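You operate a simulated robot arm through the tools that you are given. There is no shell and no other tool. Be economical: measure what you need, move in short steps, check, and stop when the job is done.

Carry out the task below with a simulated robot arm. There is one attempt and no reset: what you move stays moved.

TASK
Move the spray from unit 2 to unit 3.
Fine: screen three open, then green valve on, then blue valve shut; screen two shut and latched.

It is judged by the outcome, as a careful person would: the job done as asked, and still so three seconds after it is handed in. It fails if anything else is knocked over, pushed out of place, dropped, spilled or broken.

THE ROBOT
A 6-joint arm with a two-finger gripper on a trunk, on a base that drives. Base frame: it is fixed to the floor where the robot stands at the start and does not move with it; the origin is under the middle of the robot, x ahead of it, y to its left, z up. Units: m, rad, N and s.
With the tool pointing down near the work surface it reaches from about 0.1 to 0.68 m from the robot's upright axis, wherever it stands. Its first joint turns from -2.897 to 2.897 rad. Places, roughly: latch with the orange knob [0.6, 0, 0.8]; latch with the red knob [0.3, -1, 0.7]; mesh screen three [0.6, -0.2, 0.6]; mesh screen two [0.4, -1, 0.5]; valve with the blue knob [0.3, -0.8, 0.6]; valve with the green knob [0.6, 0.4, 0.6]; valve with the yellow knob [0.7, 0.7, 0.8]. Payload 1.57 kg.
Tool frame: the origin (TCP) lies between the finger pads and is the grasp point; the fingertips stand 0.021 m ahead of it; z points along the fingers, y is the line along which they close. The gripper opens to 0.07 m. The gripper's body begins 0.05 m behind the TCP.
Orientation is told as [roll, pitch, yaw] about the base's x, y, z axes, in that order, counted from this pose: with the fingers straight down and closing along the base's y, the tool's x points along the base's -x, its y along +y and its z along -z.

THE INTERFACE
- The arm moves only by the tool send_rows. Its argument "moves" is a list of rows, each a list of 6 numbers: the shift along the tool's x, y, z in units of 150 mm (1.0 is 150 mm), then the turn, a rotation vector about the tool's x, y, z in units of 180 degrees (1.0 is 180 degrees). In form: [[dx, dy, dz, rx, ry, rz], ...]. A call has 1 to 8 rows; each row is the pose to reach, as a shift and turn from the pose commanded when the call began, along the tool's axes at that moment. "jaw" is the closure in counts, from 0 (fully open) to 255 (shut), set as the call begins (left out, the last holds). A call with a number of a shift or a turn outside -1 to 1 is refused whole. Rows are played at 5 a second. More than 0.05 m and 0.15 rad between two rows, or a gripper value outside its range, and nothing of the call is played. Where a pose cannot be reached the arm comes as near as it can. A force on the tool above 90 N (or 10 N above the force at the start of the call, whichever is more), or a blocked arm, ends the call early, and 0.2 s more pass. The fingers move at their own pace and stop on an object; they squeeze with about 30 N. The grip force told is the motor's: it shows also when the fingers shut on nothing. Time passes only in rows, and 0.2 s behind the last, so rows that repeat a pose let the fingers close. It gives the time, the measured TCP pose, the force on the tool (base axes), the opening and the grip force at its end, in the units of the frame above (readings bear some noise), with the torque about the TCP (base axes, N m) and any sound that the robot's microphone picked up, and new pictures: "pictures" is both (left out), scene, wrist or none.
- Cameras (640 x 400 px; columns grow to the right, rows downward): "scene" is now at [0.0144, 0.1229, 1.4815]; the picture's right is [-0.38, -0.93, 0.00], its down [-0.69, 0.28, -0.67] and it looks along [0.62, -0.25, -0.74] (base axes); focal length 264 px, centre (320, 200). "wrist" rides on the gripper at [0.079, 0.004, -0.081] in the tool frame; the picture's right is [-0.05, 1.00, 0.00], its down [-0.67, -0.04, -0.75] and it looks along [-0.74, -0.04, 0.67] (tool axes); focal length 256 px, centre (320, 200). There is no depth. A picture from a camera that has moved, and an enlarged one, comes with that camera's place and axes in the base frame and with its lens.
- steer(legs): drives the robot by 1 to 6 legs, each [ahead, left, turn to the left] in m, m and rad, along the robot's own axes; the way and the turn of a leg run together, so that a leg with both is an arc; at most 1.5 m and 3.142 rad a leg. The arm and the cameras ride along, it lands a little off, and it stops where it bumps. It gives what a move gives, and a new picture of the scene camera.
- aim_head(pan, tilt): turns the head with the scene camera to pan (to the left, within 2.705 rad either way) and tilt (down, from -0.506 to 1.204), counted from straight ahead of the robot. It gives what a move gives, and a new picture of the scene camera.
- inspect(camera, box): a new picture of the part [left, top, right, bottom] of that camera's present view, enlarged. It takes no simulated time.
- close_job(): hands the job in; it is judged then, once.

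Work in short steps. Places have to be worked out from the pictures, the camera data and where the tool is seen: move nearer, look again, correct. Check each grasp and each placing, and mend what went wrong. You have 120 turns and 260 pictures in all, those below and enlarged ones among them. Open the gripper and draw the arm clear of the work before you hand the job in, unless the task says otherwise; then end with one line.

The tools are called after "Request:" as a command line: name --pt "numbers of a row" for each row, then --argument value for the rest, lists and objects as JSON in quotes. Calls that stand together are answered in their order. send_rows: Moves the arm, as the interface text tells. Its arguments: {"type":"object","properties":{"moves":{"type":"array","items":{"type":"array","items":{"type":"number"}}},"jaw":{"type":"number"},"pictures":{"type":"string","enum":["both","scene","wrist","none"]}},"required":["moves"]} The other tools are called the same way: steer (legs) drives the base; aim_head (pan, tilt) turns the head that bears the scene camera; inspect (camera, box) takes an enlarged picture of a part of a camera's view; close_job () hands the job in.

At the start:

```text
time: 0.0
eef_pos: [0.4268, -0.21, 1.0588]
ee_rot: [0.0, 0.001, 0.0]
force: [-0.3, 0.1, -0.9]
wrist_torque: [-0.04, 0.01, -0.02]
grip_width: 0.0698
finger_force: 0.2
robot x, y, heading: [0.0013, -0.0018, 0.001]
head pan, tilt: [-0.386, 0.836]
```

scene: 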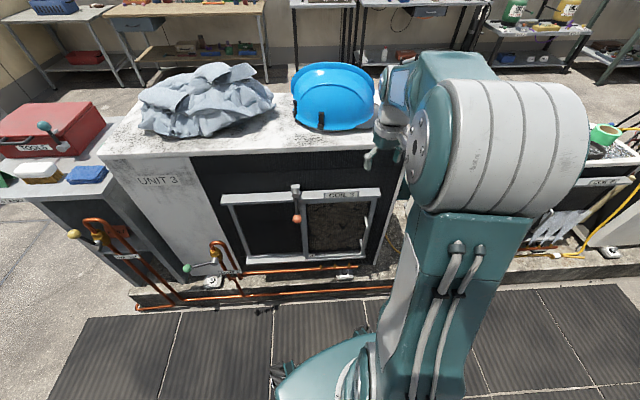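
wrist: 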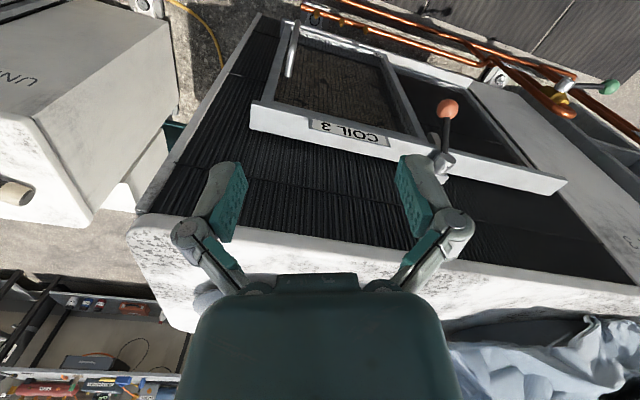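

The picture shows unit 3 with the coil 3 screen frame, the orange latch and the green valve. I'll enlarge those parts first.

Request:
inspect --camera "scene" --box '[200, 170, 420, 310]'

Request:
inspect --camera "scene" --box '[50, 190, 280, 320]'

Request:
inspect --camera "wrist" --box '[240, 0, 640, 210]'

Request:
aim_head --pan -1.2 --tilt 0.8

```text
2.86 times, centred on (310, 240) of scene
camera zoom: at [0.0144, 0.1229, 1.4815], right [-0.38, -0.93, 0.0], down [-0.69, 0.28, -0.67], along [0.62, -0.25, -0.74], focal length 754 px, centre (349, 86)
```

zoom: 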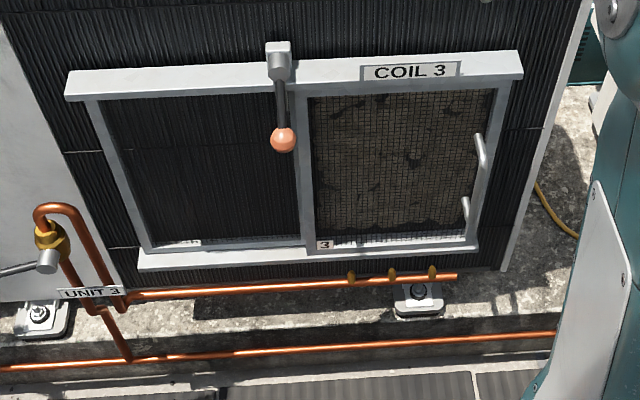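

```text
2.78 times, centred on (165, 255) of scene
camera zoom: at [0.0144, 0.1229, 1.4815], right [-0.38, -0.93, 0.0], down [-0.69, 0.28, -0.67], along [0.62, -0.25, -0.74], focal length 734 px, centre (751, 47)
```

zoom: 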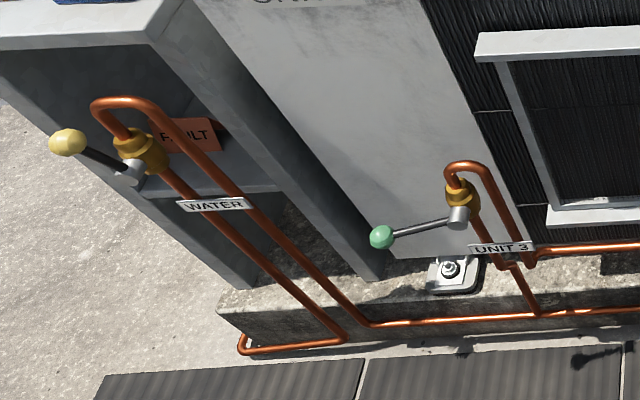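

```text
1.60 times, centred on (440, 105) of wrist
camera zoom: at [0.3469, -0.2059, 1.1399], right [0.05, 1.0, 0.0], down [0.67, -0.04, 0.74], along [0.74, -0.04, -0.67], focal length 410 px, centre (128, 352)
```

zoom: 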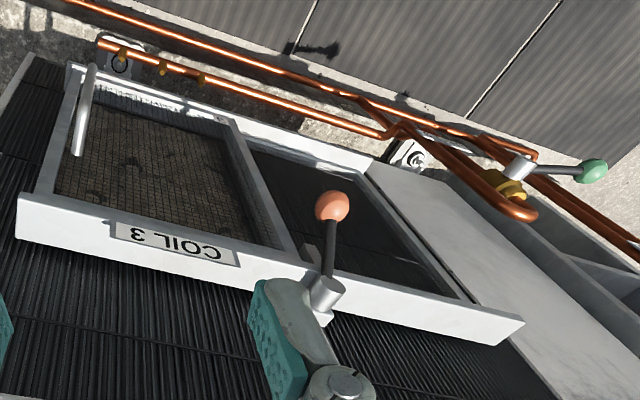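

```text
time: 1.1
eef_pos: [0.4264, -0.2091, 1.0586]
ee_rot: [0.001, 0.002, 0.0]
force: [1.0, -0.1, -0.4]
wrist_torque: [0.0, 0.0, 0.02]
grip_width: 0.0698
finger_force: 0.0
robot x, y, heading: [-0.0018, -0.0027, 0.001]
head pan, tilt: [-1.201, 0.799]
camera scene: at [-0.0295, 0.0773, 1.4845], right [-0.93, -0.36, 0.0], down [-0.26, 0.67, -0.7], along [0.25, -0.65, -0.72], focal length 264 px, centre (320, 200)
```

scene: 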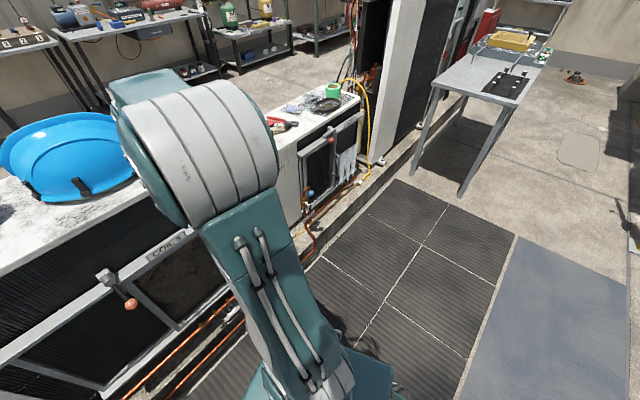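

Unit 2 is visible beyond the arm. I'll enlarge it.

Request:
inspect --camera "scene" --box '[260, 80, 400, 260]'

Request:
inspect --camera "scene" --box '[290, 120, 370, 210]'

```text
2.22 times, centred on (330, 170) of scene
camera zoom: at [-0.0295, 0.0773, 1.4845], right [-0.93, -0.36, 0.0], down [-0.26, 0.67, -0.7], along [0.25, -0.65, -0.72], focal length 586 px, centre (298, 267)
```

zoom: 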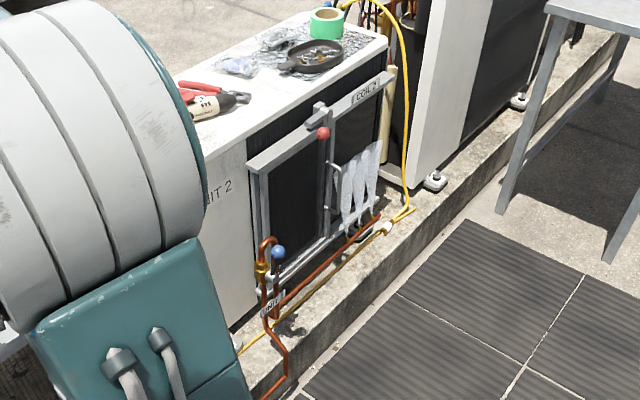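

```text
4.44 times, centred on (330, 165) of scene
camera zoom: at [-0.0295, 0.0773, 1.4845], right [-0.93, -0.36, 0.0], down [-0.26, 0.67, -0.7], along [0.25, -0.65, -0.72], focal length 1172 px, centre (276, 356)
```

zoom: 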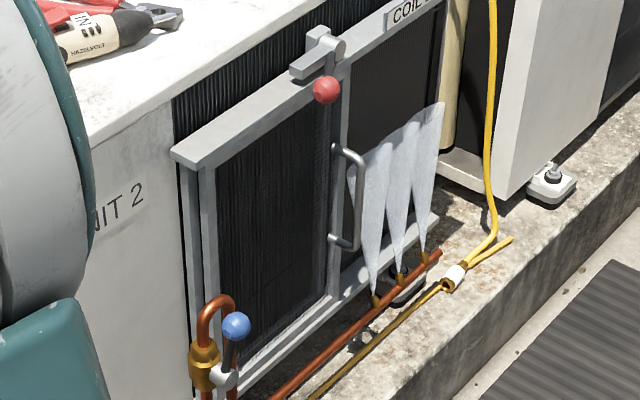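

Request:
inspect --camera "scene" --box '[80, 220, 240, 340]'

Request:
inspect --camera "scene" --box '[315, 120, 355, 150]'

Request:
inspect --camera "wrist" --box '[400, 80, 500, 190]'

```text
3.33 times, centred on (160, 280) of scene
camera zoom: at [-0.0295, 0.0773, 1.4845], right [-0.93, -0.36, 0.0], down [-0.26, 0.67, -0.7], along [0.25, -0.65, -0.72], focal length 879 px, centre (853, -67)
```

zoom: 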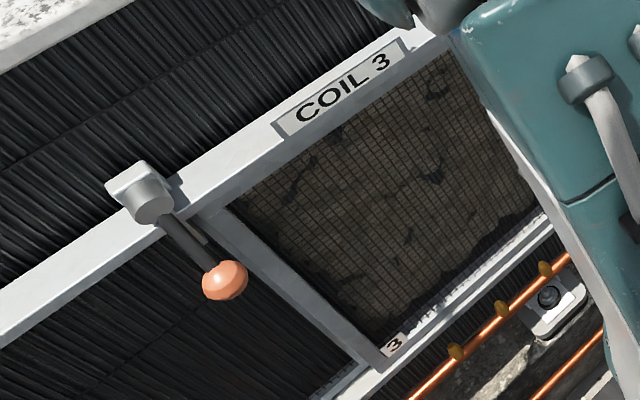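

```text
13.33 times, centred on (335, 135) of scene
camera zoom: at [-0.0295, 0.0773, 1.4845], right [-0.93, -0.36, 0.0], down [-0.26, 0.67, -0.7], along [0.25, -0.65, -0.72], focal length 3516 px, centre (120, 1067)
```

zoom: 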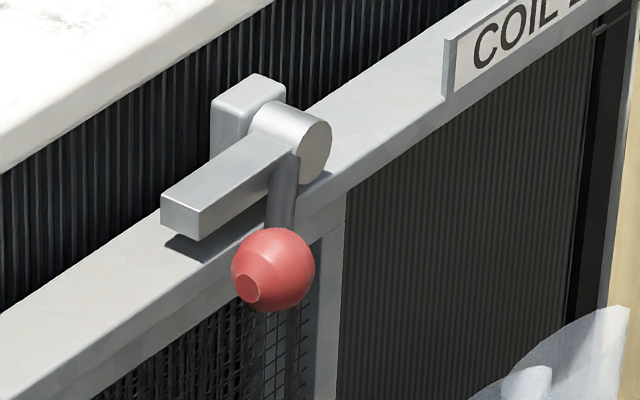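

```text
3.64 times, centred on (450, 135) of wrist
camera zoom: at [0.3469, -0.206, 1.1399], right [0.05, 1.0, 0.0], down [0.67, -0.04, 0.74], along [0.74, -0.04, -0.67], focal length 931 px, centre (-153, 436)
```

zoom: 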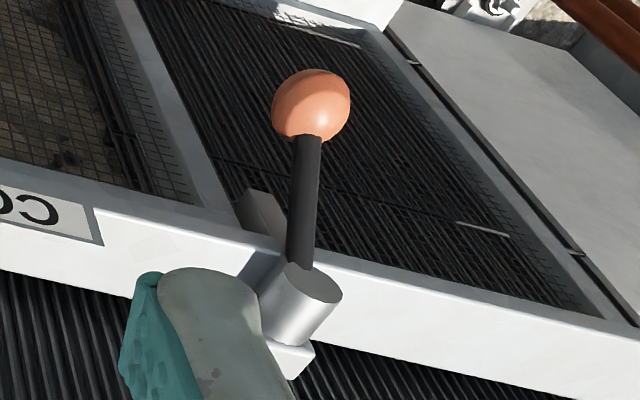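

Screen three is latched, with its bar hidden behind the lever. Screen two stands open, with its bar horizontal. I'll bring the wrist camera to face the orange latch and look at its mechanism.

Request:
send_rows --pt "0 0.16 0.16 0 -0.045 0" --pt "0 0.33 0.33 0 -0.09 0" --pt "0 0.5 0.5 0 -0.135 0" --pt "0 0.67 0.67 0 -0.18 0" --pt "0 0.84 0.84 0 -0.225 0" --pt "0 1 1 0 -0.25 0" --pictures "wrist"

Request:
aim_head --pan -0.1 --tilt 0.8

```text
time: 2.7
eef_pos: [0.4072, -0.0198, 0.8983]
ee_rot: [-0.031, -0.688, 0.381]
force: [0.7, 0.4, -0.2]
wrist_torque: [-0.01, -0.01, 0.01]
grip_width: 0.0699
finger_force: 0.1
out of reach, approached as far as the arm can: row 5
robot x, y, heading: [0.0005, -0.0041, -0.003]
head pan, tilt: [-1.201, 0.799]
stopped in row 6: the arm was blocked; the commanded pose is now the measured one
camera wrist: at [0.2993, -0.0557, 0.9113], right [-0.31, 0.95, 0.01], down [0.04, 0.0, 1.0], along [0.95, 0.31, -0.04], focal length 256 px, centre (320, 200)
```

wrist: 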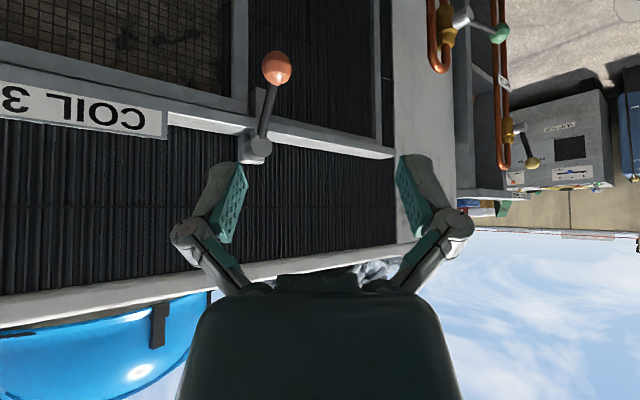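

```text
time: 4.1
eef_pos: [0.4071, -0.0198, 0.8989]
ee_rot: [-0.033, -0.688, 0.381]
force: [-0.4, 0.4, -0.1]
wrist_torque: [0.04, -0.03, -0.01]
grip_width: 0.0701
finger_force: 0.1
robot x, y, heading: [-0.0015, -0.0001, 0.0]
head pan, tilt: [-0.099, 0.799]
camera scene: at [0.0215, 0.1454, 1.4844], right [-0.1, -0.99, 0.0], down [-0.71, 0.07, -0.7], along [0.69, -0.07, -0.72], focal length 264 px, centre (320, 200)
```

scene: 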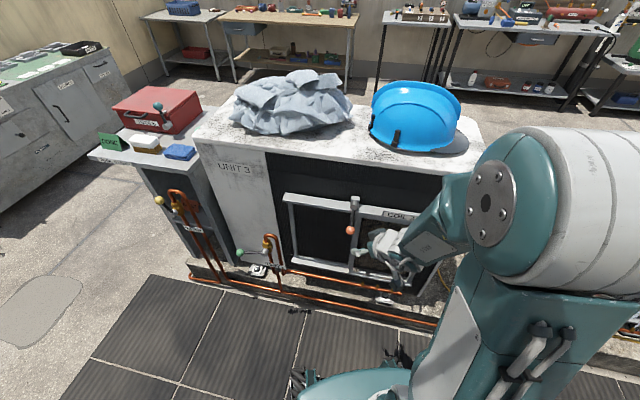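

The arm reached a limit and ended yawed 0.38, so this tilted pose may need the robot to stand farther back. First I'll enlarge the latch and the green valve.

Request:
inspect --camera "wrist" --box '[200, 30, 340, 170]'

Request:
inspect --camera "scene" --box '[220, 180, 420, 310]'

Request:
inspect --camera "wrist" --box '[400, 0, 600, 190]'

```text
2.86 times, centred on (270, 100) of wrist
camera zoom: at [0.2994, -0.0558, 0.9112], right [-0.31, 0.95, 0.01], down [0.04, 0.0, 1.0], along [0.95, 0.31, -0.04], focal length 731 px, centre (463, 486)
```

zoom: 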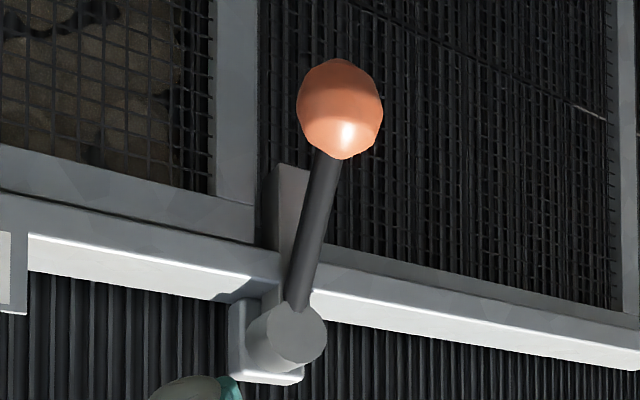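

```text
3.08 times, centred on (320, 245) of scene
camera zoom: at [0.0215, 0.1454, 1.4844], right [-0.1, -0.99, 0.0], down [-0.71, 0.07, -0.7], along [0.69, -0.07, -0.72], focal length 812 px, centre (320, 62)
```

zoom: 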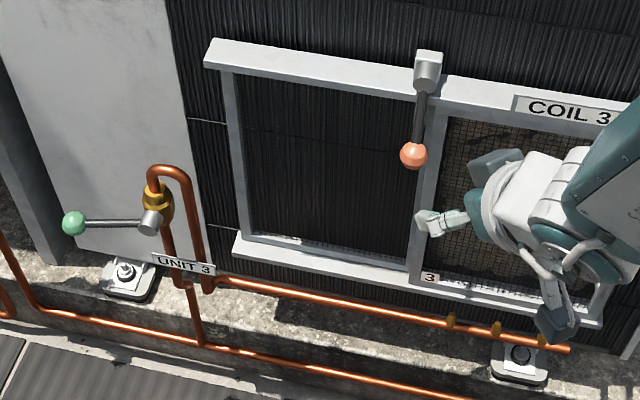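

```text
2.11 times, centred on (500, 95) of wrist
camera zoom: at [0.2994, -0.0558, 0.9112], right [-0.31, 0.95, 0.01], down [0.04, 0.0, 1.0], along [0.95, 0.31, -0.04], focal length 539 px, centre (-59, 421)
```

zoom: 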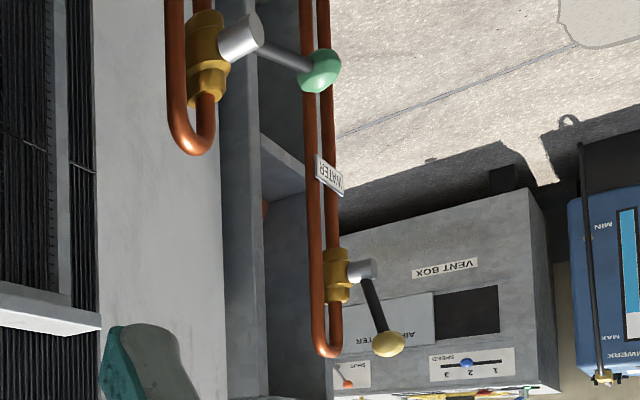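

The latch bar hangs down against the panel's left edge, with the lever in front of it. On unit 2 both point toward +y, so unlatching is a quarter turn toward +y. I'll back the base 0.2 m for a better arm posture and then square the tool.

Request:
steer --legs '[[-0.2, 0, 0]]'

Request:
send_rows --pt "0 0 0 0.026 0 0.031" --pt "0 0 0 0.052 0 0.062" --pt "0 0 0 0.077 0 0.0936" --jaw 255

```text
time: 5.7
eef_pos: [0.207, -0.0188, 0.8985]
ee_rot: [-0.032, -0.689, 0.381]
force: [0.1, -0.6, 0.8]
wrist_torque: [-0.01, 0.0, -0.01]
grip_width: 0.0701
finger_force: 0.1
robot x, y, heading: [-0.2049, -0.001, 0.003]
head pan, tilt: [-0.099, 0.799]
camera scene: at [-0.1794, 0.1453, 1.4844], right [-0.1, -1.0, 0.0], down [-0.71, 0.07, -0.7], along [0.69, -0.07, -0.72], focal length 264 px, centre (320, 200)
```

scene: 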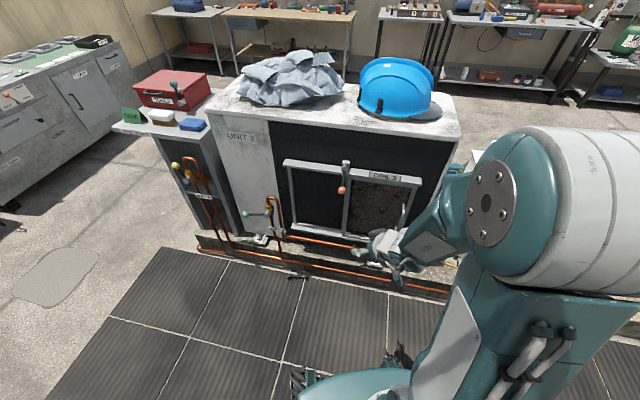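

```text
time: 6.5
eef_pos: [0.2156, -0.0523, 0.9001]
ee_rot: [-0.035, -0.698, 0.013]
force: [-0.3, 0.3, -0.5]
wrist_torque: [0.04, -0.04, 0.04]
grip_width: 0.0
finger_force: 28.1
out of reach, approached as far as the arm can: row 1, 2, 3
robot x, y, heading: [-0.2008, 0.0018, -0.001]
head pan, tilt: [-0.099, 0.799]
camera scene: at [-0.1795, 0.1448, 1.4844], right [-0.1, -1.0, 0.0], down [-0.71, 0.07, -0.7], along [0.69, -0.07, -0.72], focal length 264 px, centre (320, 200)
camera wrist: at [0.1029, -0.0461, 0.9111], right [0.05, 1.0, 0.01], down [0.03, -0.01, 1.0], along [1.0, -0.05, -0.03], focal length 256 px, centre (320, 200)
```

scene: 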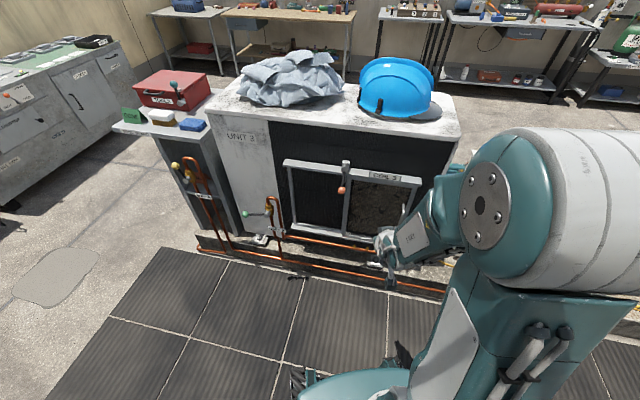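
wrist: 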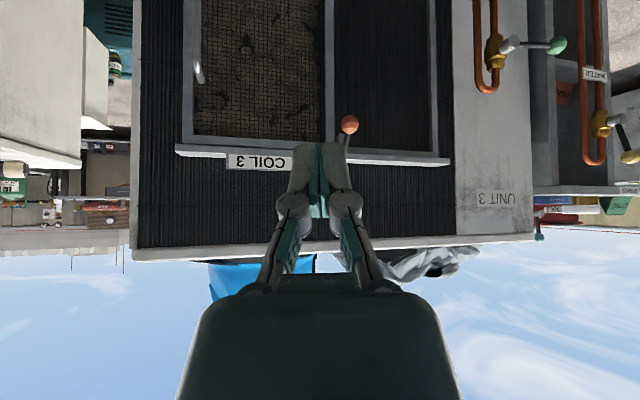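

The tool is square again and the fingers are shut. The orange ball comes out near (0.57, -0.015, 0.757). I'll move forward and down toward it.

Request:
send_rows --pt "-0.125 0 0.213 0 0 0" --pt "-0.25 0 0.427 0 0 0" --pt "-0.375 0 0.64 0 0 0" --pt "-0.5 0 0.853 0 0 0"

```text
time: 7.5
eef_pos: [0.3546, -0.0654, 0.847]
ee_rot: [-0.027, -0.694, 0.001]
force: [-0.1, -0.1, -0.1]
wrist_torque: [0.0, 0.01, -0.03]
grip_width: 0.0
finger_force: 28.5
out of reach, approached as far as the arm can: row 1, 2, 3, 4
robot x, y, heading: [-0.2019, 0.0016, 0.0]
head pan, tilt: [-0.099, 0.799]
camera scene: at [-0.1786, 0.1452, 1.4844], right [-0.1, -1.0, 0.0], down [-0.71, 0.07, -0.7], along [0.69, -0.07, -0.72], focal length 264 px, centre (320, 200)
camera wrist: at [0.2411, -0.0587, 0.8589], right [0.06, 1.0, 0.01], down [0.03, -0.02, 1.0], along [1.0, -0.06, -0.03], focal length 256 px, centre (320, 200)
```

scene: 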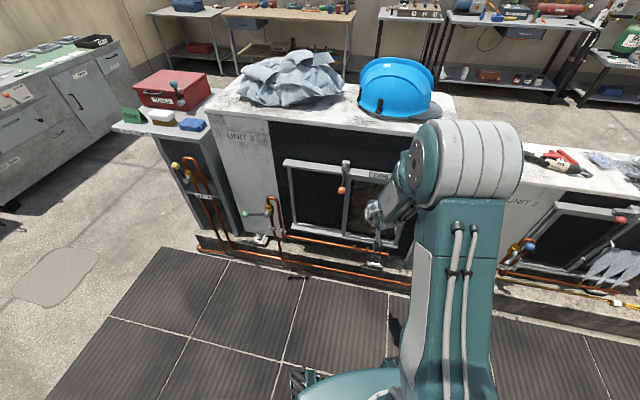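
wrist: 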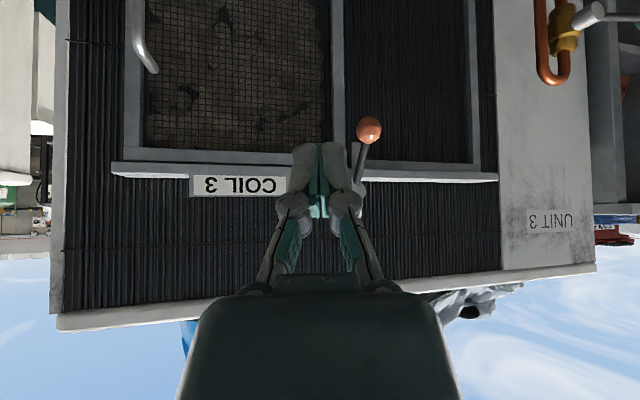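

The ball is at about (0.57, -0.015, 0.758) and the hub at about (0.61, -0.028, 0.84). I'll approach with the shut fingers on the ball's -y side.

Request:
send_rows --pt "-0.135 0 0.217 0 0 0" --pt "-0.27 0 0.434 0 0 0" --pt "-0.405 0 0.65 0 0 0" --pt "-0.54 0 0.867 0 0 0"

```text
time: 8.5
eef_pos: [0.5011, -0.0678, 0.7951]
ee_rot: [-0.03, -0.697, 0.001]
force: [0.3, -0.1, -0.4]
wrist_torque: [-0.02, 0.01, -0.02]
grip_width: 0.0001
finger_force: 28.6
robot x, y, heading: [-0.2028, -0.0014, -0.001]
head pan, tilt: [-0.099, 0.799]
camera scene: at [-0.178, 0.1452, 1.4844], right [-0.1, -1.0, 0.0], down [-0.71, 0.07, -0.7], along [0.69, -0.07, -0.72], focal length 264 px, centre (320, 200)
camera wrist: at [0.3876, -0.061, 0.8079], right [0.06, 1.0, 0.01], down [0.03, -0.01, 1.0], along [1.0, -0.06, -0.03], focal length 256 px, centre (320, 200)
```

scene: 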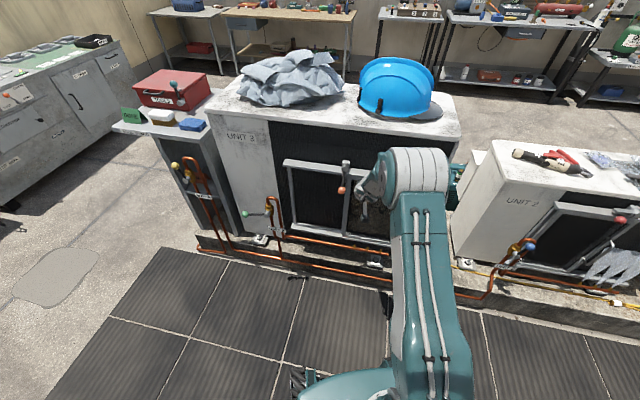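
wrist: 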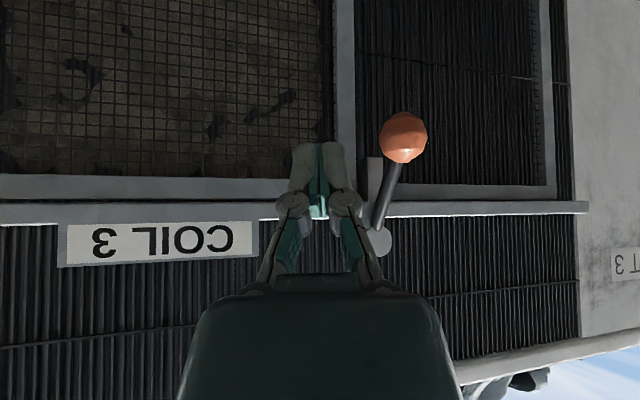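

The ball measures (0.57, -0.014, 0.758) with an 18 mm radius, and the hub centre is about (-0.029, 0.834) in y and z. I'll slide the fingertips in beside the ball.

Request:
send_rows --pt "-0.113 0.03 0.18 0 0 0" --pt "-0.227 0.06 0.363 0 0 0" --pictures "wrist"

```text
time: 9.1
eef_pos: [0.5634, -0.0538, 0.7803]
ee_rot: [0.161, -0.713, -0.224]
force: [-1.4, -0.8, 0.7]
wrist_torque: [0.09, 0.03, 0.0]
grip_width: 0.0001
finger_force: 28.6
out of reach, approached as far as the arm can: row 1
robot x, y, heading: [-0.2012, 0.0034, 0.006]
head pan, tilt: [-0.099, 0.799]
camera wrist: at [0.4519, -0.0366, 0.7898], right [0.16, 0.98, 0.16], down [-0.01, -0.16, 0.99], along [0.99, -0.16, -0.02], focal length 256 px, centre (320, 200)
```

wrist: 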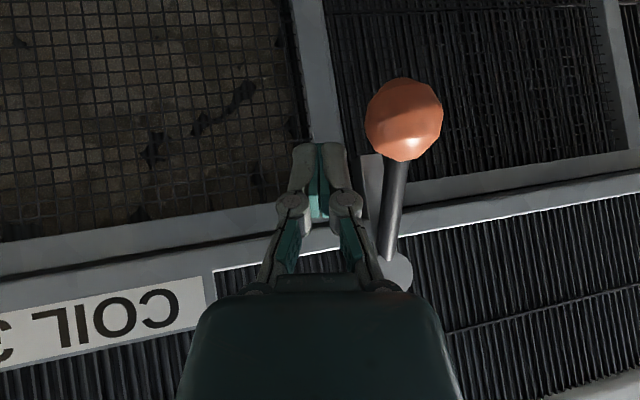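

The tool twisted because the target is near the reach limit. I'll retract 0.1 m, drive 0.1 m forward and square the tool.

Request:
send_rows --pt "0.17 -0.05 -0.15 0 0 0" --pt "0.34 -0.1 -0.3 0 0 0" --pt "0.51 -0.1 -0.45 0 0 0" --pictures "none"

Request:
steer --legs '[[0.1, 0, 0]]'

```text
time: 9.9
eef_pos: [0.451, -0.0622, 0.7734]
ee_rot: [-0.056, -0.652, 0.163]
force: [0.9, -0.4, 0.1]
wrist_torque: [0.05, 0.08, 0.05]
grip_width: 0.0
finger_force: 28.1
out of reach, approached as far as the arm can: row 1, 2
robot x, y, heading: [-0.1986, -0.0008, 0.0]
head pan, tilt: [-0.099, 0.799]
```

```text
time: 11.0
eef_pos: [0.5586, -0.0746, 0.7777]
ee_rot: [-0.028, -0.696, 0.003]
force: [-0.1, 0.4, -0.9]
wrist_torque: [-0.03, 0.04, 0.04]
grip_width: 0.0
finger_force: 28.6
robot x, y, heading: [-0.1006, 0.0012, 0.001]
head pan, tilt: [-0.099, 0.799]
camera scene: at [-0.079, 0.1452, 1.4844], right [-0.1, -1.0, 0.0], down [-0.71, 0.07, -0.7], along [0.69, -0.07, -0.72], focal length 264 px, centre (320, 200)
```

scene: 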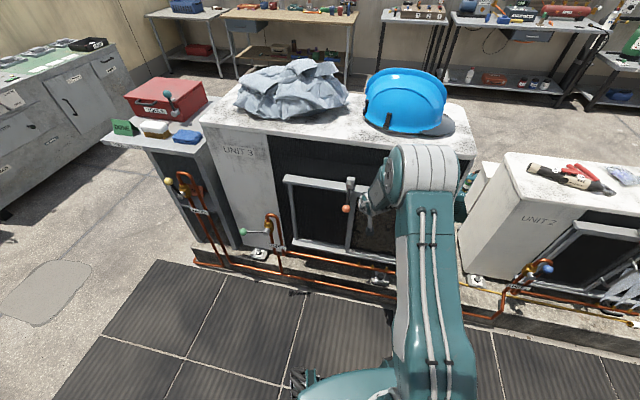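

After settling, the tool is square again with the tip at about (0.572, -0.075, 0.762), beside the ball. I'll start pushing toward +y.

Request:
send_rows --pt "0.02 0.1 0.025 0 0 0" --pt "0.043 0.19 0.051 0 0 0" --pt "0.043 0.3 0.051 0 0 0" --pt "0.043 0.413 0.051 0 0 0"

```text
time: 12.0
eef_pos: [0.5484, -0.0605, 0.766]
ee_rot: [-0.047, -0.691, 0.055]
force: [0.1, -0.9, -0.1]
wrist_torque: [0.02, 0.01, 0.03]
grip_width: 0.0
finger_force: 28.7
out of reach, approached as far as the arm can: row 2, 3, 4
robot x, y, heading: [-0.1022, -0.0039, 0.002]
head pan, tilt: [-0.099, 0.799]
camera scene: at [-0.079, 0.1453, 1.4844], right [-0.1, -1.0, 0.0], down [-0.71, 0.07, -0.7], along [0.69, -0.07, -0.72], focal length 264 px, centre (320, 200)
camera wrist: at [0.4354, -0.0598, 0.7773], right [0.02, 1.0, 0.0], down [0.04, 0.0, 1.0], along [1.0, -0.02, -0.04], focal length 256 px, centre (320, 200)
```

scene: 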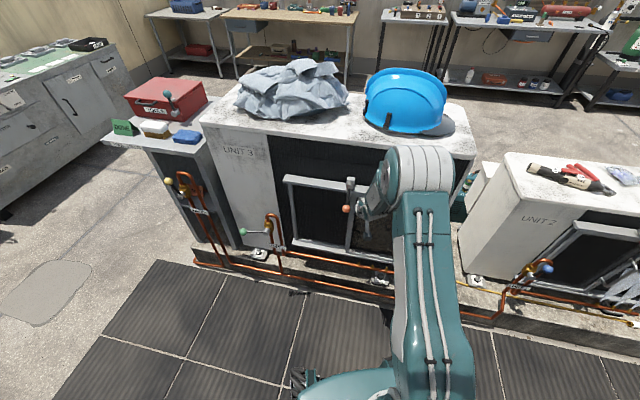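
wrist: 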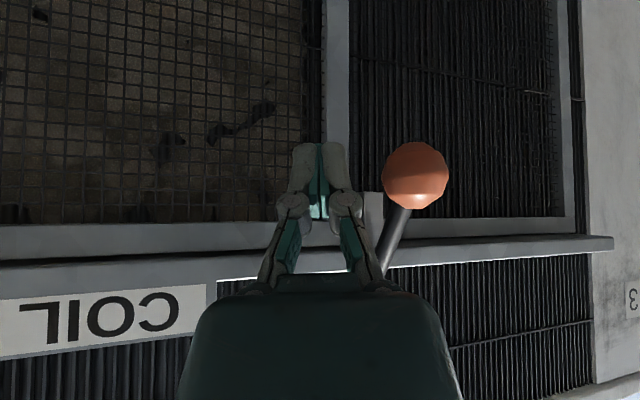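

The arm hits a joint limit when swinging left with the tool square, but it was comfortable with the work to its right. I'll back off and move the base 0.25 m left.

Request:
steer --legs '[[-0.15, 0, 0], [0, 0.25, 0]]'

Request:
send_rows --pt "0 -0.3 0 0 0 0" --pt "0 -0.6 0 0 0 0" --pt "0 -0.9 0 0 0 0" --pt "0 -1 0 0 0 0"

```text
time: 14.8
eef_pos: [0.3976, 0.1742, 0.7652]
ee_rot: [-0.038, -0.691, 0.039]
force: [0.1, -1.4, 0.7]
wrist_torque: [0.01, -0.01, 0.02]
grip_width: 0.0001
finger_force: 28.5
robot x, y, heading: [-0.247, 0.244, -0.006]
head pan, tilt: [-0.099, 0.799]
camera scene: at [-0.2276, 0.3817, 1.4853], right [-0.11, -0.99, -0.01], down [-0.71, 0.08, -0.7], along [0.69, -0.07, -0.72], focal length 264 px, centre (320, 200)
```

scene: 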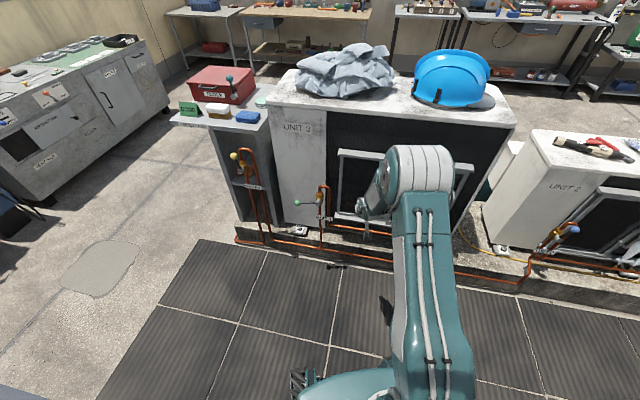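

```text
time: 15.8
eef_pos: [0.401, 0.0319, 0.772]
ee_rot: [-0.049, -0.692, 0.044]
force: [-0.3, -0.6, -0.7]
wrist_torque: [0.01, 0.0, -0.01]
grip_width: 0.0001
finger_force: 28.2
robot x, y, heading: [-0.2504, 0.2434, -0.002]
head pan, tilt: [-0.099, 0.799]
camera scene: at [-0.2276, 0.396, 1.4841], right [-0.11, -0.99, 0.0], down [-0.71, 0.07, -0.7], along [0.69, -0.08, -0.72], focal length 264 px, centre (320, 200)
camera wrist: at [0.2878, 0.0342, 0.7835], right [0.03, 1.0, 0.0], down [0.04, 0.0, 1.0], along [1.0, -0.03, -0.04], focal length 256 px, centre (320, 200)
```

scene: 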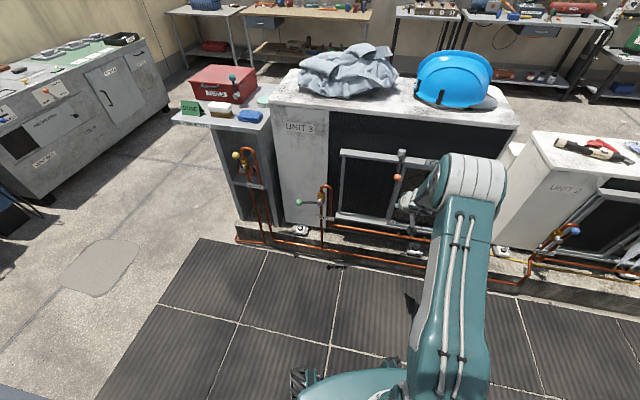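
wrist: 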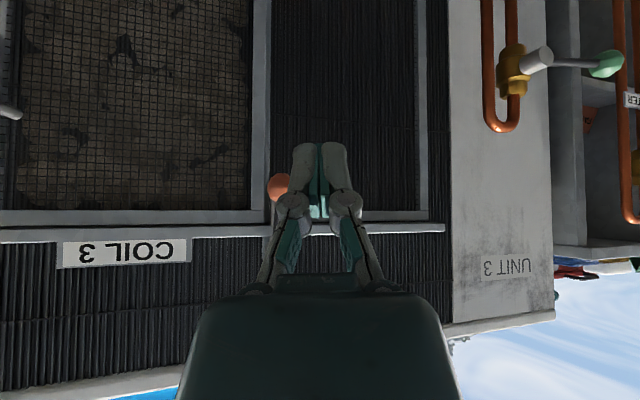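

Going right causes no trouble. I'll shift to y≈-0.073 and then move forward beside the ball.

Request:
send_rows --pt "0 -0.3 0 0 0 0" --pt "0 -0.6 0 0 0 0" --pt "-0.1 -0.75 0.08 0 0 0" --pt "-0.3 -0.75 0.24 0 0 0" --pt "-0.5 -0.75 0.4 0 0 0" --pt "-0.7 -0.75 0.56 0 0 0" --pt "-0.8 -0.75 0.64 0 0 0" --pictures "wrist"

```text
time: 17.4
eef_pos: [0.5335, -0.0801, 0.7773]
ee_rot: [-0.044, -0.69, 0.043]
force: [-0.3, -1.2, 1.5]
wrist_torque: [0.0, 0.0, 0.03]
grip_width: 0.0002
finger_force: 28.2
out of reach, approached as far as the arm can: row 6, 7
robot x, y, heading: [-0.2517, 0.2443, -0.005]
head pan, tilt: [-0.099, 0.799]
camera wrist: at [0.4204, -0.0775, 0.7895], right [0.03, 1.0, 0.0], down [0.04, 0.0, 1.0], along [1.0, -0.03, -0.04], focal length 256 px, centre (320, 200)
```

wrist: 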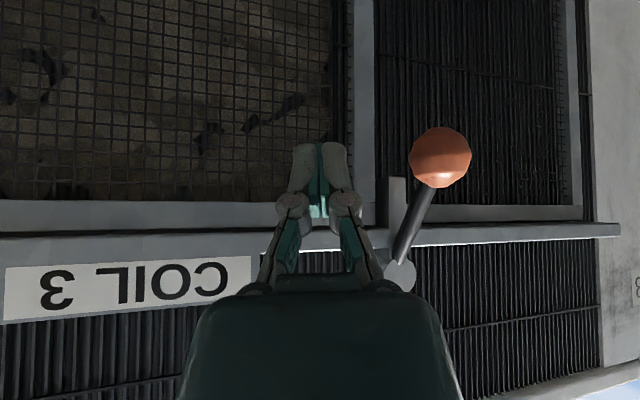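

The arm is at its reach limit, so I'll retract 75 mm and drive 0.1 m forward.

Request:
send_rows --pt "0.2 0 -0.16 0 0 0" --pt "0.385 0 -0.319 0 0 0" --pictures "none"

Request:
steer --legs '[[0.1, 0, 0]]'

Request:
inspect --camera "wrist" --box '[160, 60, 560, 310]'

```text
time: 18.0
eef_pos: [0.4588, -0.0799, 0.7734]
ee_rot: [-0.045, -0.691, 0.043]
force: [0.2, 0.0, -0.4]
wrist_torque: [0.01, -0.04, -0.01]
grip_width: 0.0
finger_force: 28.3
robot x, y, heading: [-0.2517, 0.2452, -0.01]
head pan, tilt: [-0.099, 0.799]
```

```text
time: 19.2
eef_pos: [0.5575, -0.0807, 0.7726]
ee_rot: [-0.044, -0.691, 0.043]
force: [0.3, -0.8, 0.1]
wrist_torque: [-0.01, 0.0, 0.01]
grip_width: 0.0
finger_force: 28.8
robot x, y, heading: [-0.1485, 0.2477, -0.006]
head pan, tilt: [-0.099, 0.799]
camera scene: at [-0.1281, 0.3891, 1.4846], right [-0.11, -0.99, 0.0], down [-0.71, 0.08, -0.7], along [0.69, -0.07, -0.72], focal length 264 px, centre (320, 200)
```

scene: 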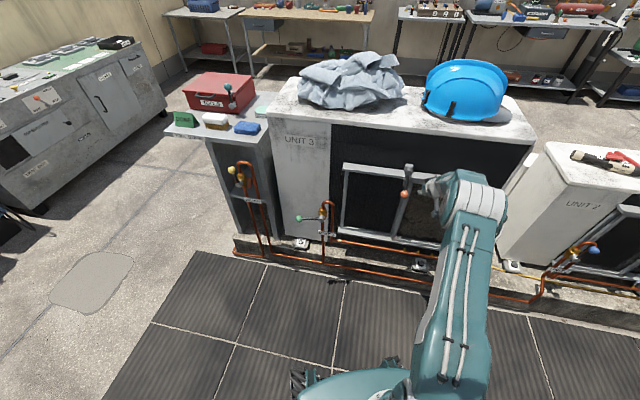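

```text
1.60 times, centred on (360, 185) of wrist
camera zoom: at [0.4452, -0.0784, 0.7859], right [0.03, 1.0, 0.0], down [0.04, 0.0, 1.0], along [1.0, -0.03, -0.04], focal length 410 px, centre (256, 224)
```

zoom: 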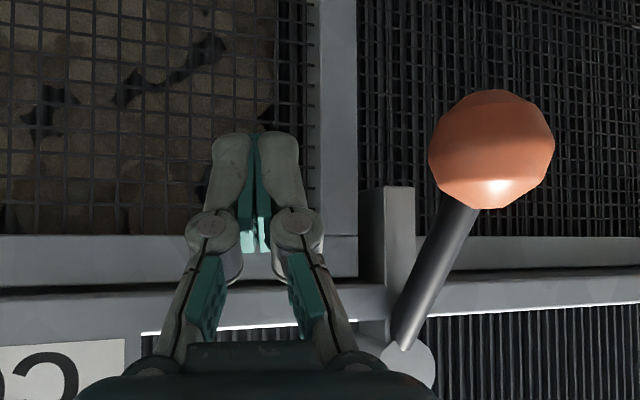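

The tip is at (0.571, -0.080, 0.757), level with the ball. I'll push the lever through the first part of its arc.

Request:
send_rows --pt "0 0.2 0 0 0 0" --pt "0.019 0.35 0.023 0 0 0" --pt "0.019 0.447 0.023 0 0 0" --pt "-0.01 0.56 -0.01 0 0 0" --pt "-0.034 0.653 -0.041 0 0 0"

```text
time: 20.4
eef_pos: [0.5549, 0.018, 0.7799]
ee_rot: [-0.047, -0.691, 0.044]
force: [0.2, -0.8, -0.1]
wrist_torque: [0.0, -0.03, 0.02]
grip_width: 0.0
finger_force: 28.4
robot x, y, heading: [-0.1475, 0.2477, -0.011]
head pan, tilt: [-0.099, 0.799]
camera scene: at [-0.128, 0.3899, 1.4845], right [-0.11, -0.99, 0.0], down [-0.71, 0.08, -0.7], along [0.69, -0.07, -0.72], focal length 264 px, centre (320, 200)
camera wrist: at [0.4425, 0.0199, 0.7923], right [0.03, 1.0, 0.0], down [0.04, 0.0, 1.0], along [1.0, -0.03, -0.04], focal length 256 px, centre (320, 200)
```

scene: 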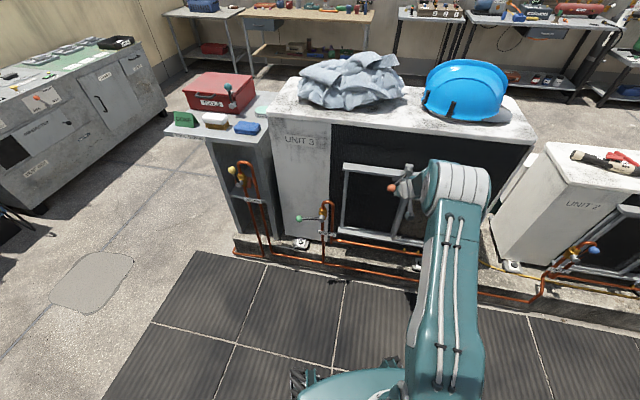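
wrist: 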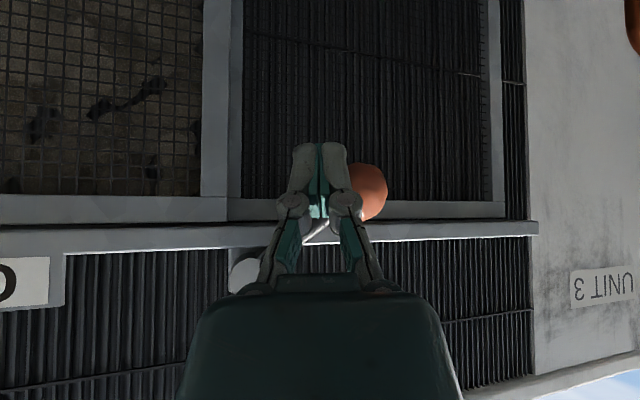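

The lever is turning easily. I'll continue up the arc to horizontal.

Request:
send_rows --pt "-0.04 0.06 -0.046 0 0 0" --pt "-0.076 0.12 -0.092 0 0 0" --pt "-0.12 0.165 -0.145 0 0 0" --pt "-0.157 0.2 -0.19 0 0 0" --pt "-0.22 0.22 -0.267 0 0 0" --pictures "wrist"

```text
time: 21.6
eef_pos: [0.557, 0.0541, 0.8311]
ee_rot: [-0.045, -0.693, 0.045]
force: [-0.1, 0.0, 0.1]
wrist_torque: [-0.01, 0.0, -0.02]
grip_width: 0.0
finger_force: 28.7
robot x, y, heading: [-0.1508, 0.2461, -0.01]
head pan, tilt: [-0.099, 0.799]
camera wrist: at [0.4435, 0.0555, 0.8436], right [0.03, 1.0, 0.0], down [0.04, 0.0, 1.0], along [1.0, -0.03, -0.04], focal length 256 px, centre (320, 200)
```

wrist: 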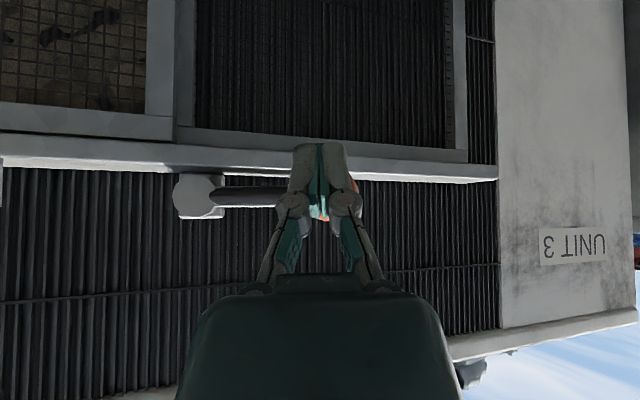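

The lever is horizontal. I'll drop slightly, pull straight back and check that it stays.

Request:
send_rows --pt "0.043 -0.02 0.051 0 0 0" --pt "0.25 -0.02 -0.12 0 0 0" --pt "0.46 -0.02 -0.29 0 0 0" --pt "0.65 -0.02 -0.45 0 0 0"

```text
time: 22.6
eef_pos: [0.4383, 0.0433, 0.8199]
ee_rot: [-0.046, -0.692, 0.045]
force: [-0.5, 0.4, -0.3]
wrist_torque: [0.01, -0.01, -0.01]
grip_width: 0.0002
finger_force: 28.8
robot x, y, heading: [-0.1529, 0.2409, -0.008]
head pan, tilt: [-0.099, 0.799]
camera scene: at [-0.1286, 0.3898, 1.4845], right [-0.11, -0.99, 0.0], down [-0.71, 0.08, -0.7], along [0.69, -0.07, -0.72], focal length 264 px, centre (320, 200)
camera wrist: at [0.3248, 0.046, 0.8319], right [0.03, 1.0, 0.0], down [0.04, 0.0, 1.0], along [1.0, -0.03, -0.04], focal length 256 px, centre (320, 200)
```

scene: 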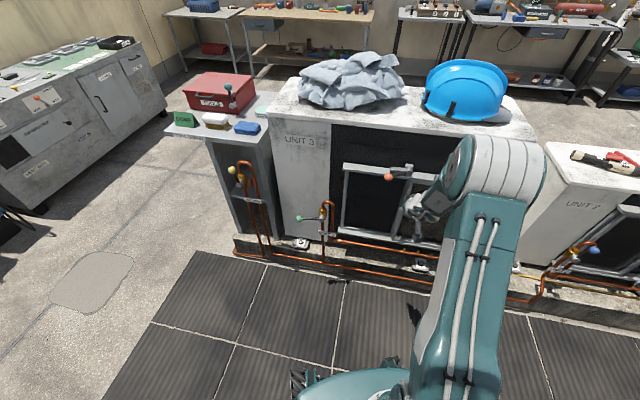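
wrist: 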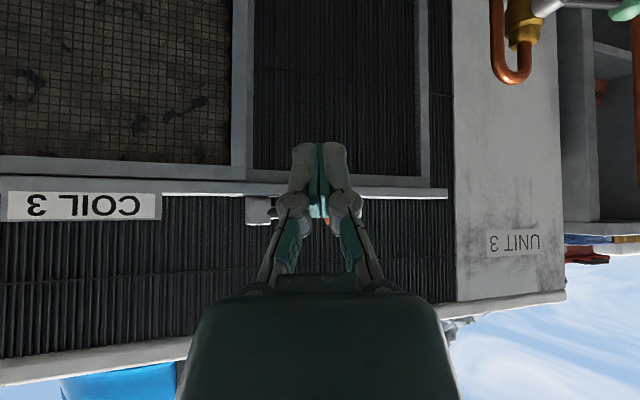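

The latch stays open. Next I'll move the base right and bring the arm down and right toward the screen handle, estimated at (0.51, -0.26, 0.63).

Request:
steer --legs '[[-0.05, -0.1, 0]]'

Request:
send_rows --pt "0.12 -0.2 0.04 0 0 0" --pt "0.25 -0.4 0.08 0 0 0" --pt "0.4 -0.6 0.1 0 0 0" --pt "0.5 -0.8 0.12 0 0 0" --pictures "none"

Request:
send_rows --pt "0.12 -0.2 0.1 0 0 0" --pt "0.25 -0.4 0.2 0 0 0" --pt "0.35 -0.6 0.3 0 0 0" --pt "0.45 -0.8 0.4 0 0 0"

```text
time: 23.8
eef_pos: [0.3886, -0.0468, 0.8212]
ee_rot: [-0.054, -0.693, 0.049]
force: [0.2, 1.1, 0.3]
wrist_torque: [-0.07, 0.03, -0.06]
grip_width: 0.0
finger_force: 28.9
robot x, y, heading: [-0.2016, 0.1493, -0.007]
head pan, tilt: [-0.099, 0.799]
camera scene: at [-0.1786, 0.3098, 1.4829], right [-0.11, -0.99, 0.01], down [-0.71, 0.07, -0.7], along [0.69, -0.08, -0.72], focal length 264 px, centre (320, 200)
```

scene: 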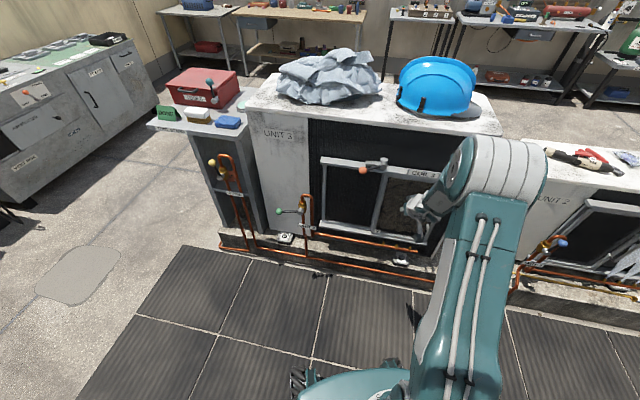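

```text
time: 24.8
eef_pos: [0.3421, -0.187, 0.7577]
ee_rot: [-0.033, -0.693, 0.038]
force: [0.6, -0.5, -0.1]
wrist_torque: [0.04, -0.05, 0.02]
grip_width: 0.0
finger_force: 28.4
robot x, y, heading: [-0.2032, 0.1528, -0.012]
head pan, tilt: [-0.099, 0.799]
```

```text
time: 25.8
eef_pos: [0.3315, -0.2975, 0.6784]
ee_rot: [-0.042, -0.694, 0.045]
force: [-0.3, 0.0, 0.5]
wrist_torque: [0.0, 0.02, -0.02]
grip_width: 0.0
finger_force: 28.2
robot x, y, heading: [-0.2032, 0.1484, -0.007]
head pan, tilt: [-0.099, 0.799]
camera scene: at [-0.1789, 0.2953, 1.4845], right [-0.11, -0.99, 0.0], down [-0.71, 0.08, -0.7], along [0.69, -0.07, -0.72], focal length 264 px, centre (320, 200)
camera wrist: at [0.219, -0.295, 0.6884], right [0.02, 1.0, 0.0], down [0.04, 0.0, 1.0], along [1.0, -0.02, -0.04], focal length 256 px, centre (320, 200)
```

scene: 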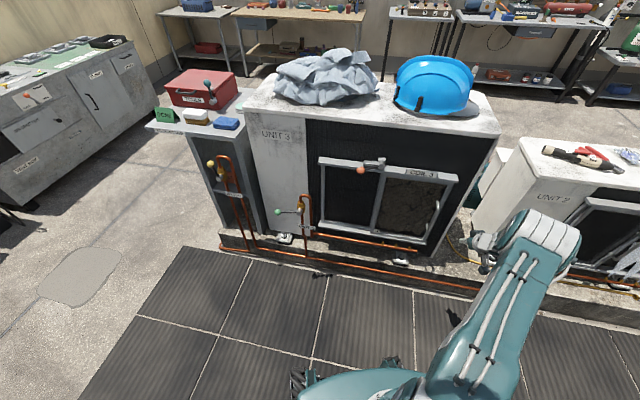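
wrist: 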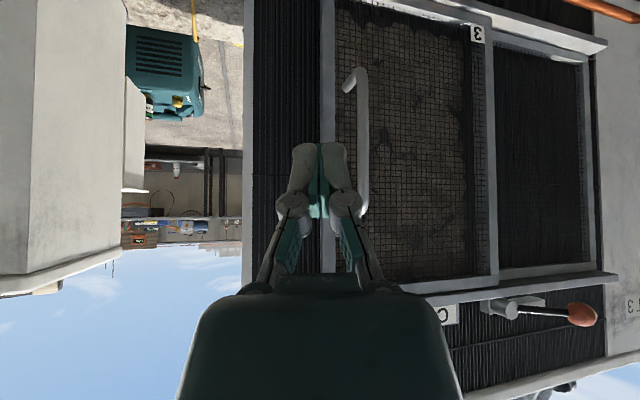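

The unit's face is turned about 16° (its right side is nearer me), so the screen slides along about (0.28, 0.96). The handle bar is near (0.507, -0.255), z 0.51–0.70. I'll drive closer.

Request:
steer --legs '[[0.12, -0.05, 0]]'

Request:
inspect --camera "wrist" --box '[0, 0, 640, 400]'

```text
time: 27.1
eef_pos: [0.4542, -0.3444, 0.6759]
ee_rot: [-0.041, -0.693, 0.044]
force: [0.0, -0.1, -0.3]
wrist_torque: [0.02, 0.05, 0.02]
grip_width: 0.0
finger_force: 28.8
robot x, y, heading: [-0.0823, 0.1046, -0.004]
head pan, tilt: [-0.099, 0.799]
camera scene: at [-0.0574, 0.2485, 1.4844], right [-0.1, -0.99, 0.0], down [-0.71, 0.07, -0.7], along [0.69, -0.07, -0.72], focal length 264 px, centre (320, 200)
```

scene: 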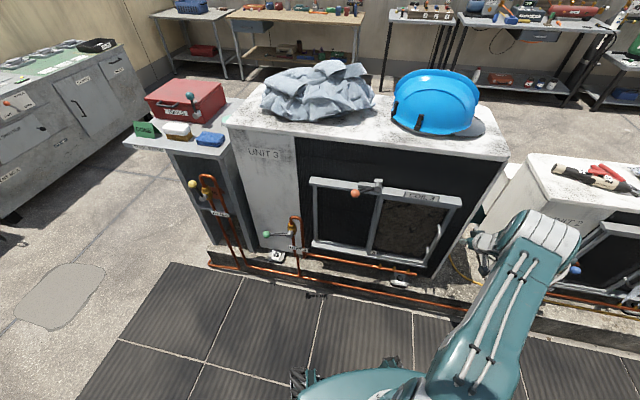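

```text
1.00 times, centred on (320, 200) of wrist (not enlarged: the box is as wide or as high as the picture)
camera zoom: at [0.3411, -0.3425, 0.6882], right [0.02, 1.0, 0.0], down [0.04, 0.0, 1.0], along [1.0, -0.02, -0.04], focal length 256 px, centre (320, 200)
```

zoom: 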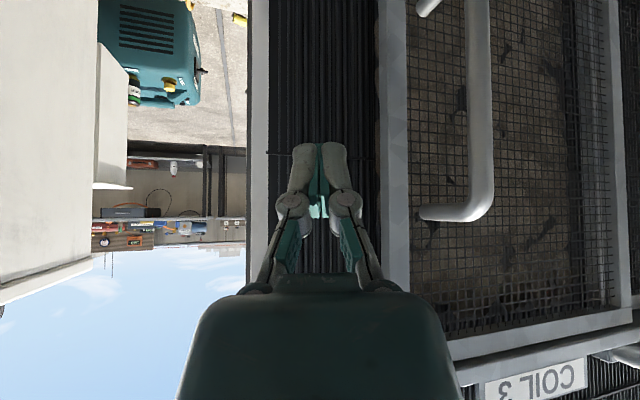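

Triangulated, the handle bar is at (0.484, -0.257) and stands 45 mm off the panel. I'll put the fingertips just on its right side, below the upper standoff.

Request:
send_rows --pt "0.02 0 0.15 0 0 0" --pt "0.04 0.0 0.313 0 0 0" --pt "0.04 0.15 0.313 0 0 0" --pt "0.04 0.29 0.313 0 0 0" --pictures "wrist"

```text
time: 28.1
eef_pos: [0.4789, -0.3044, 0.6333]
ee_rot: [-0.038, -0.693, 0.043]
force: [0.6, -0.2, -0.1]
wrist_torque: [0.01, 0.03, 0.03]
grip_width: 0.0001
finger_force: 28.6
robot x, y, heading: [-0.0812, 0.1025, -0.007]
head pan, tilt: [-0.099, 0.799]
camera wrist: at [0.3663, -0.3022, 0.6455], right [0.02, 1.0, 0.0], down [0.04, -0.01, 1.0], along [1.0, -0.02, -0.04], focal length 256 px, centre (320, 200)
```

wrist: 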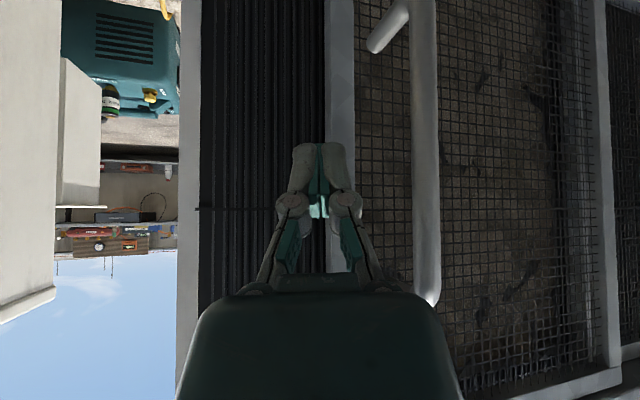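

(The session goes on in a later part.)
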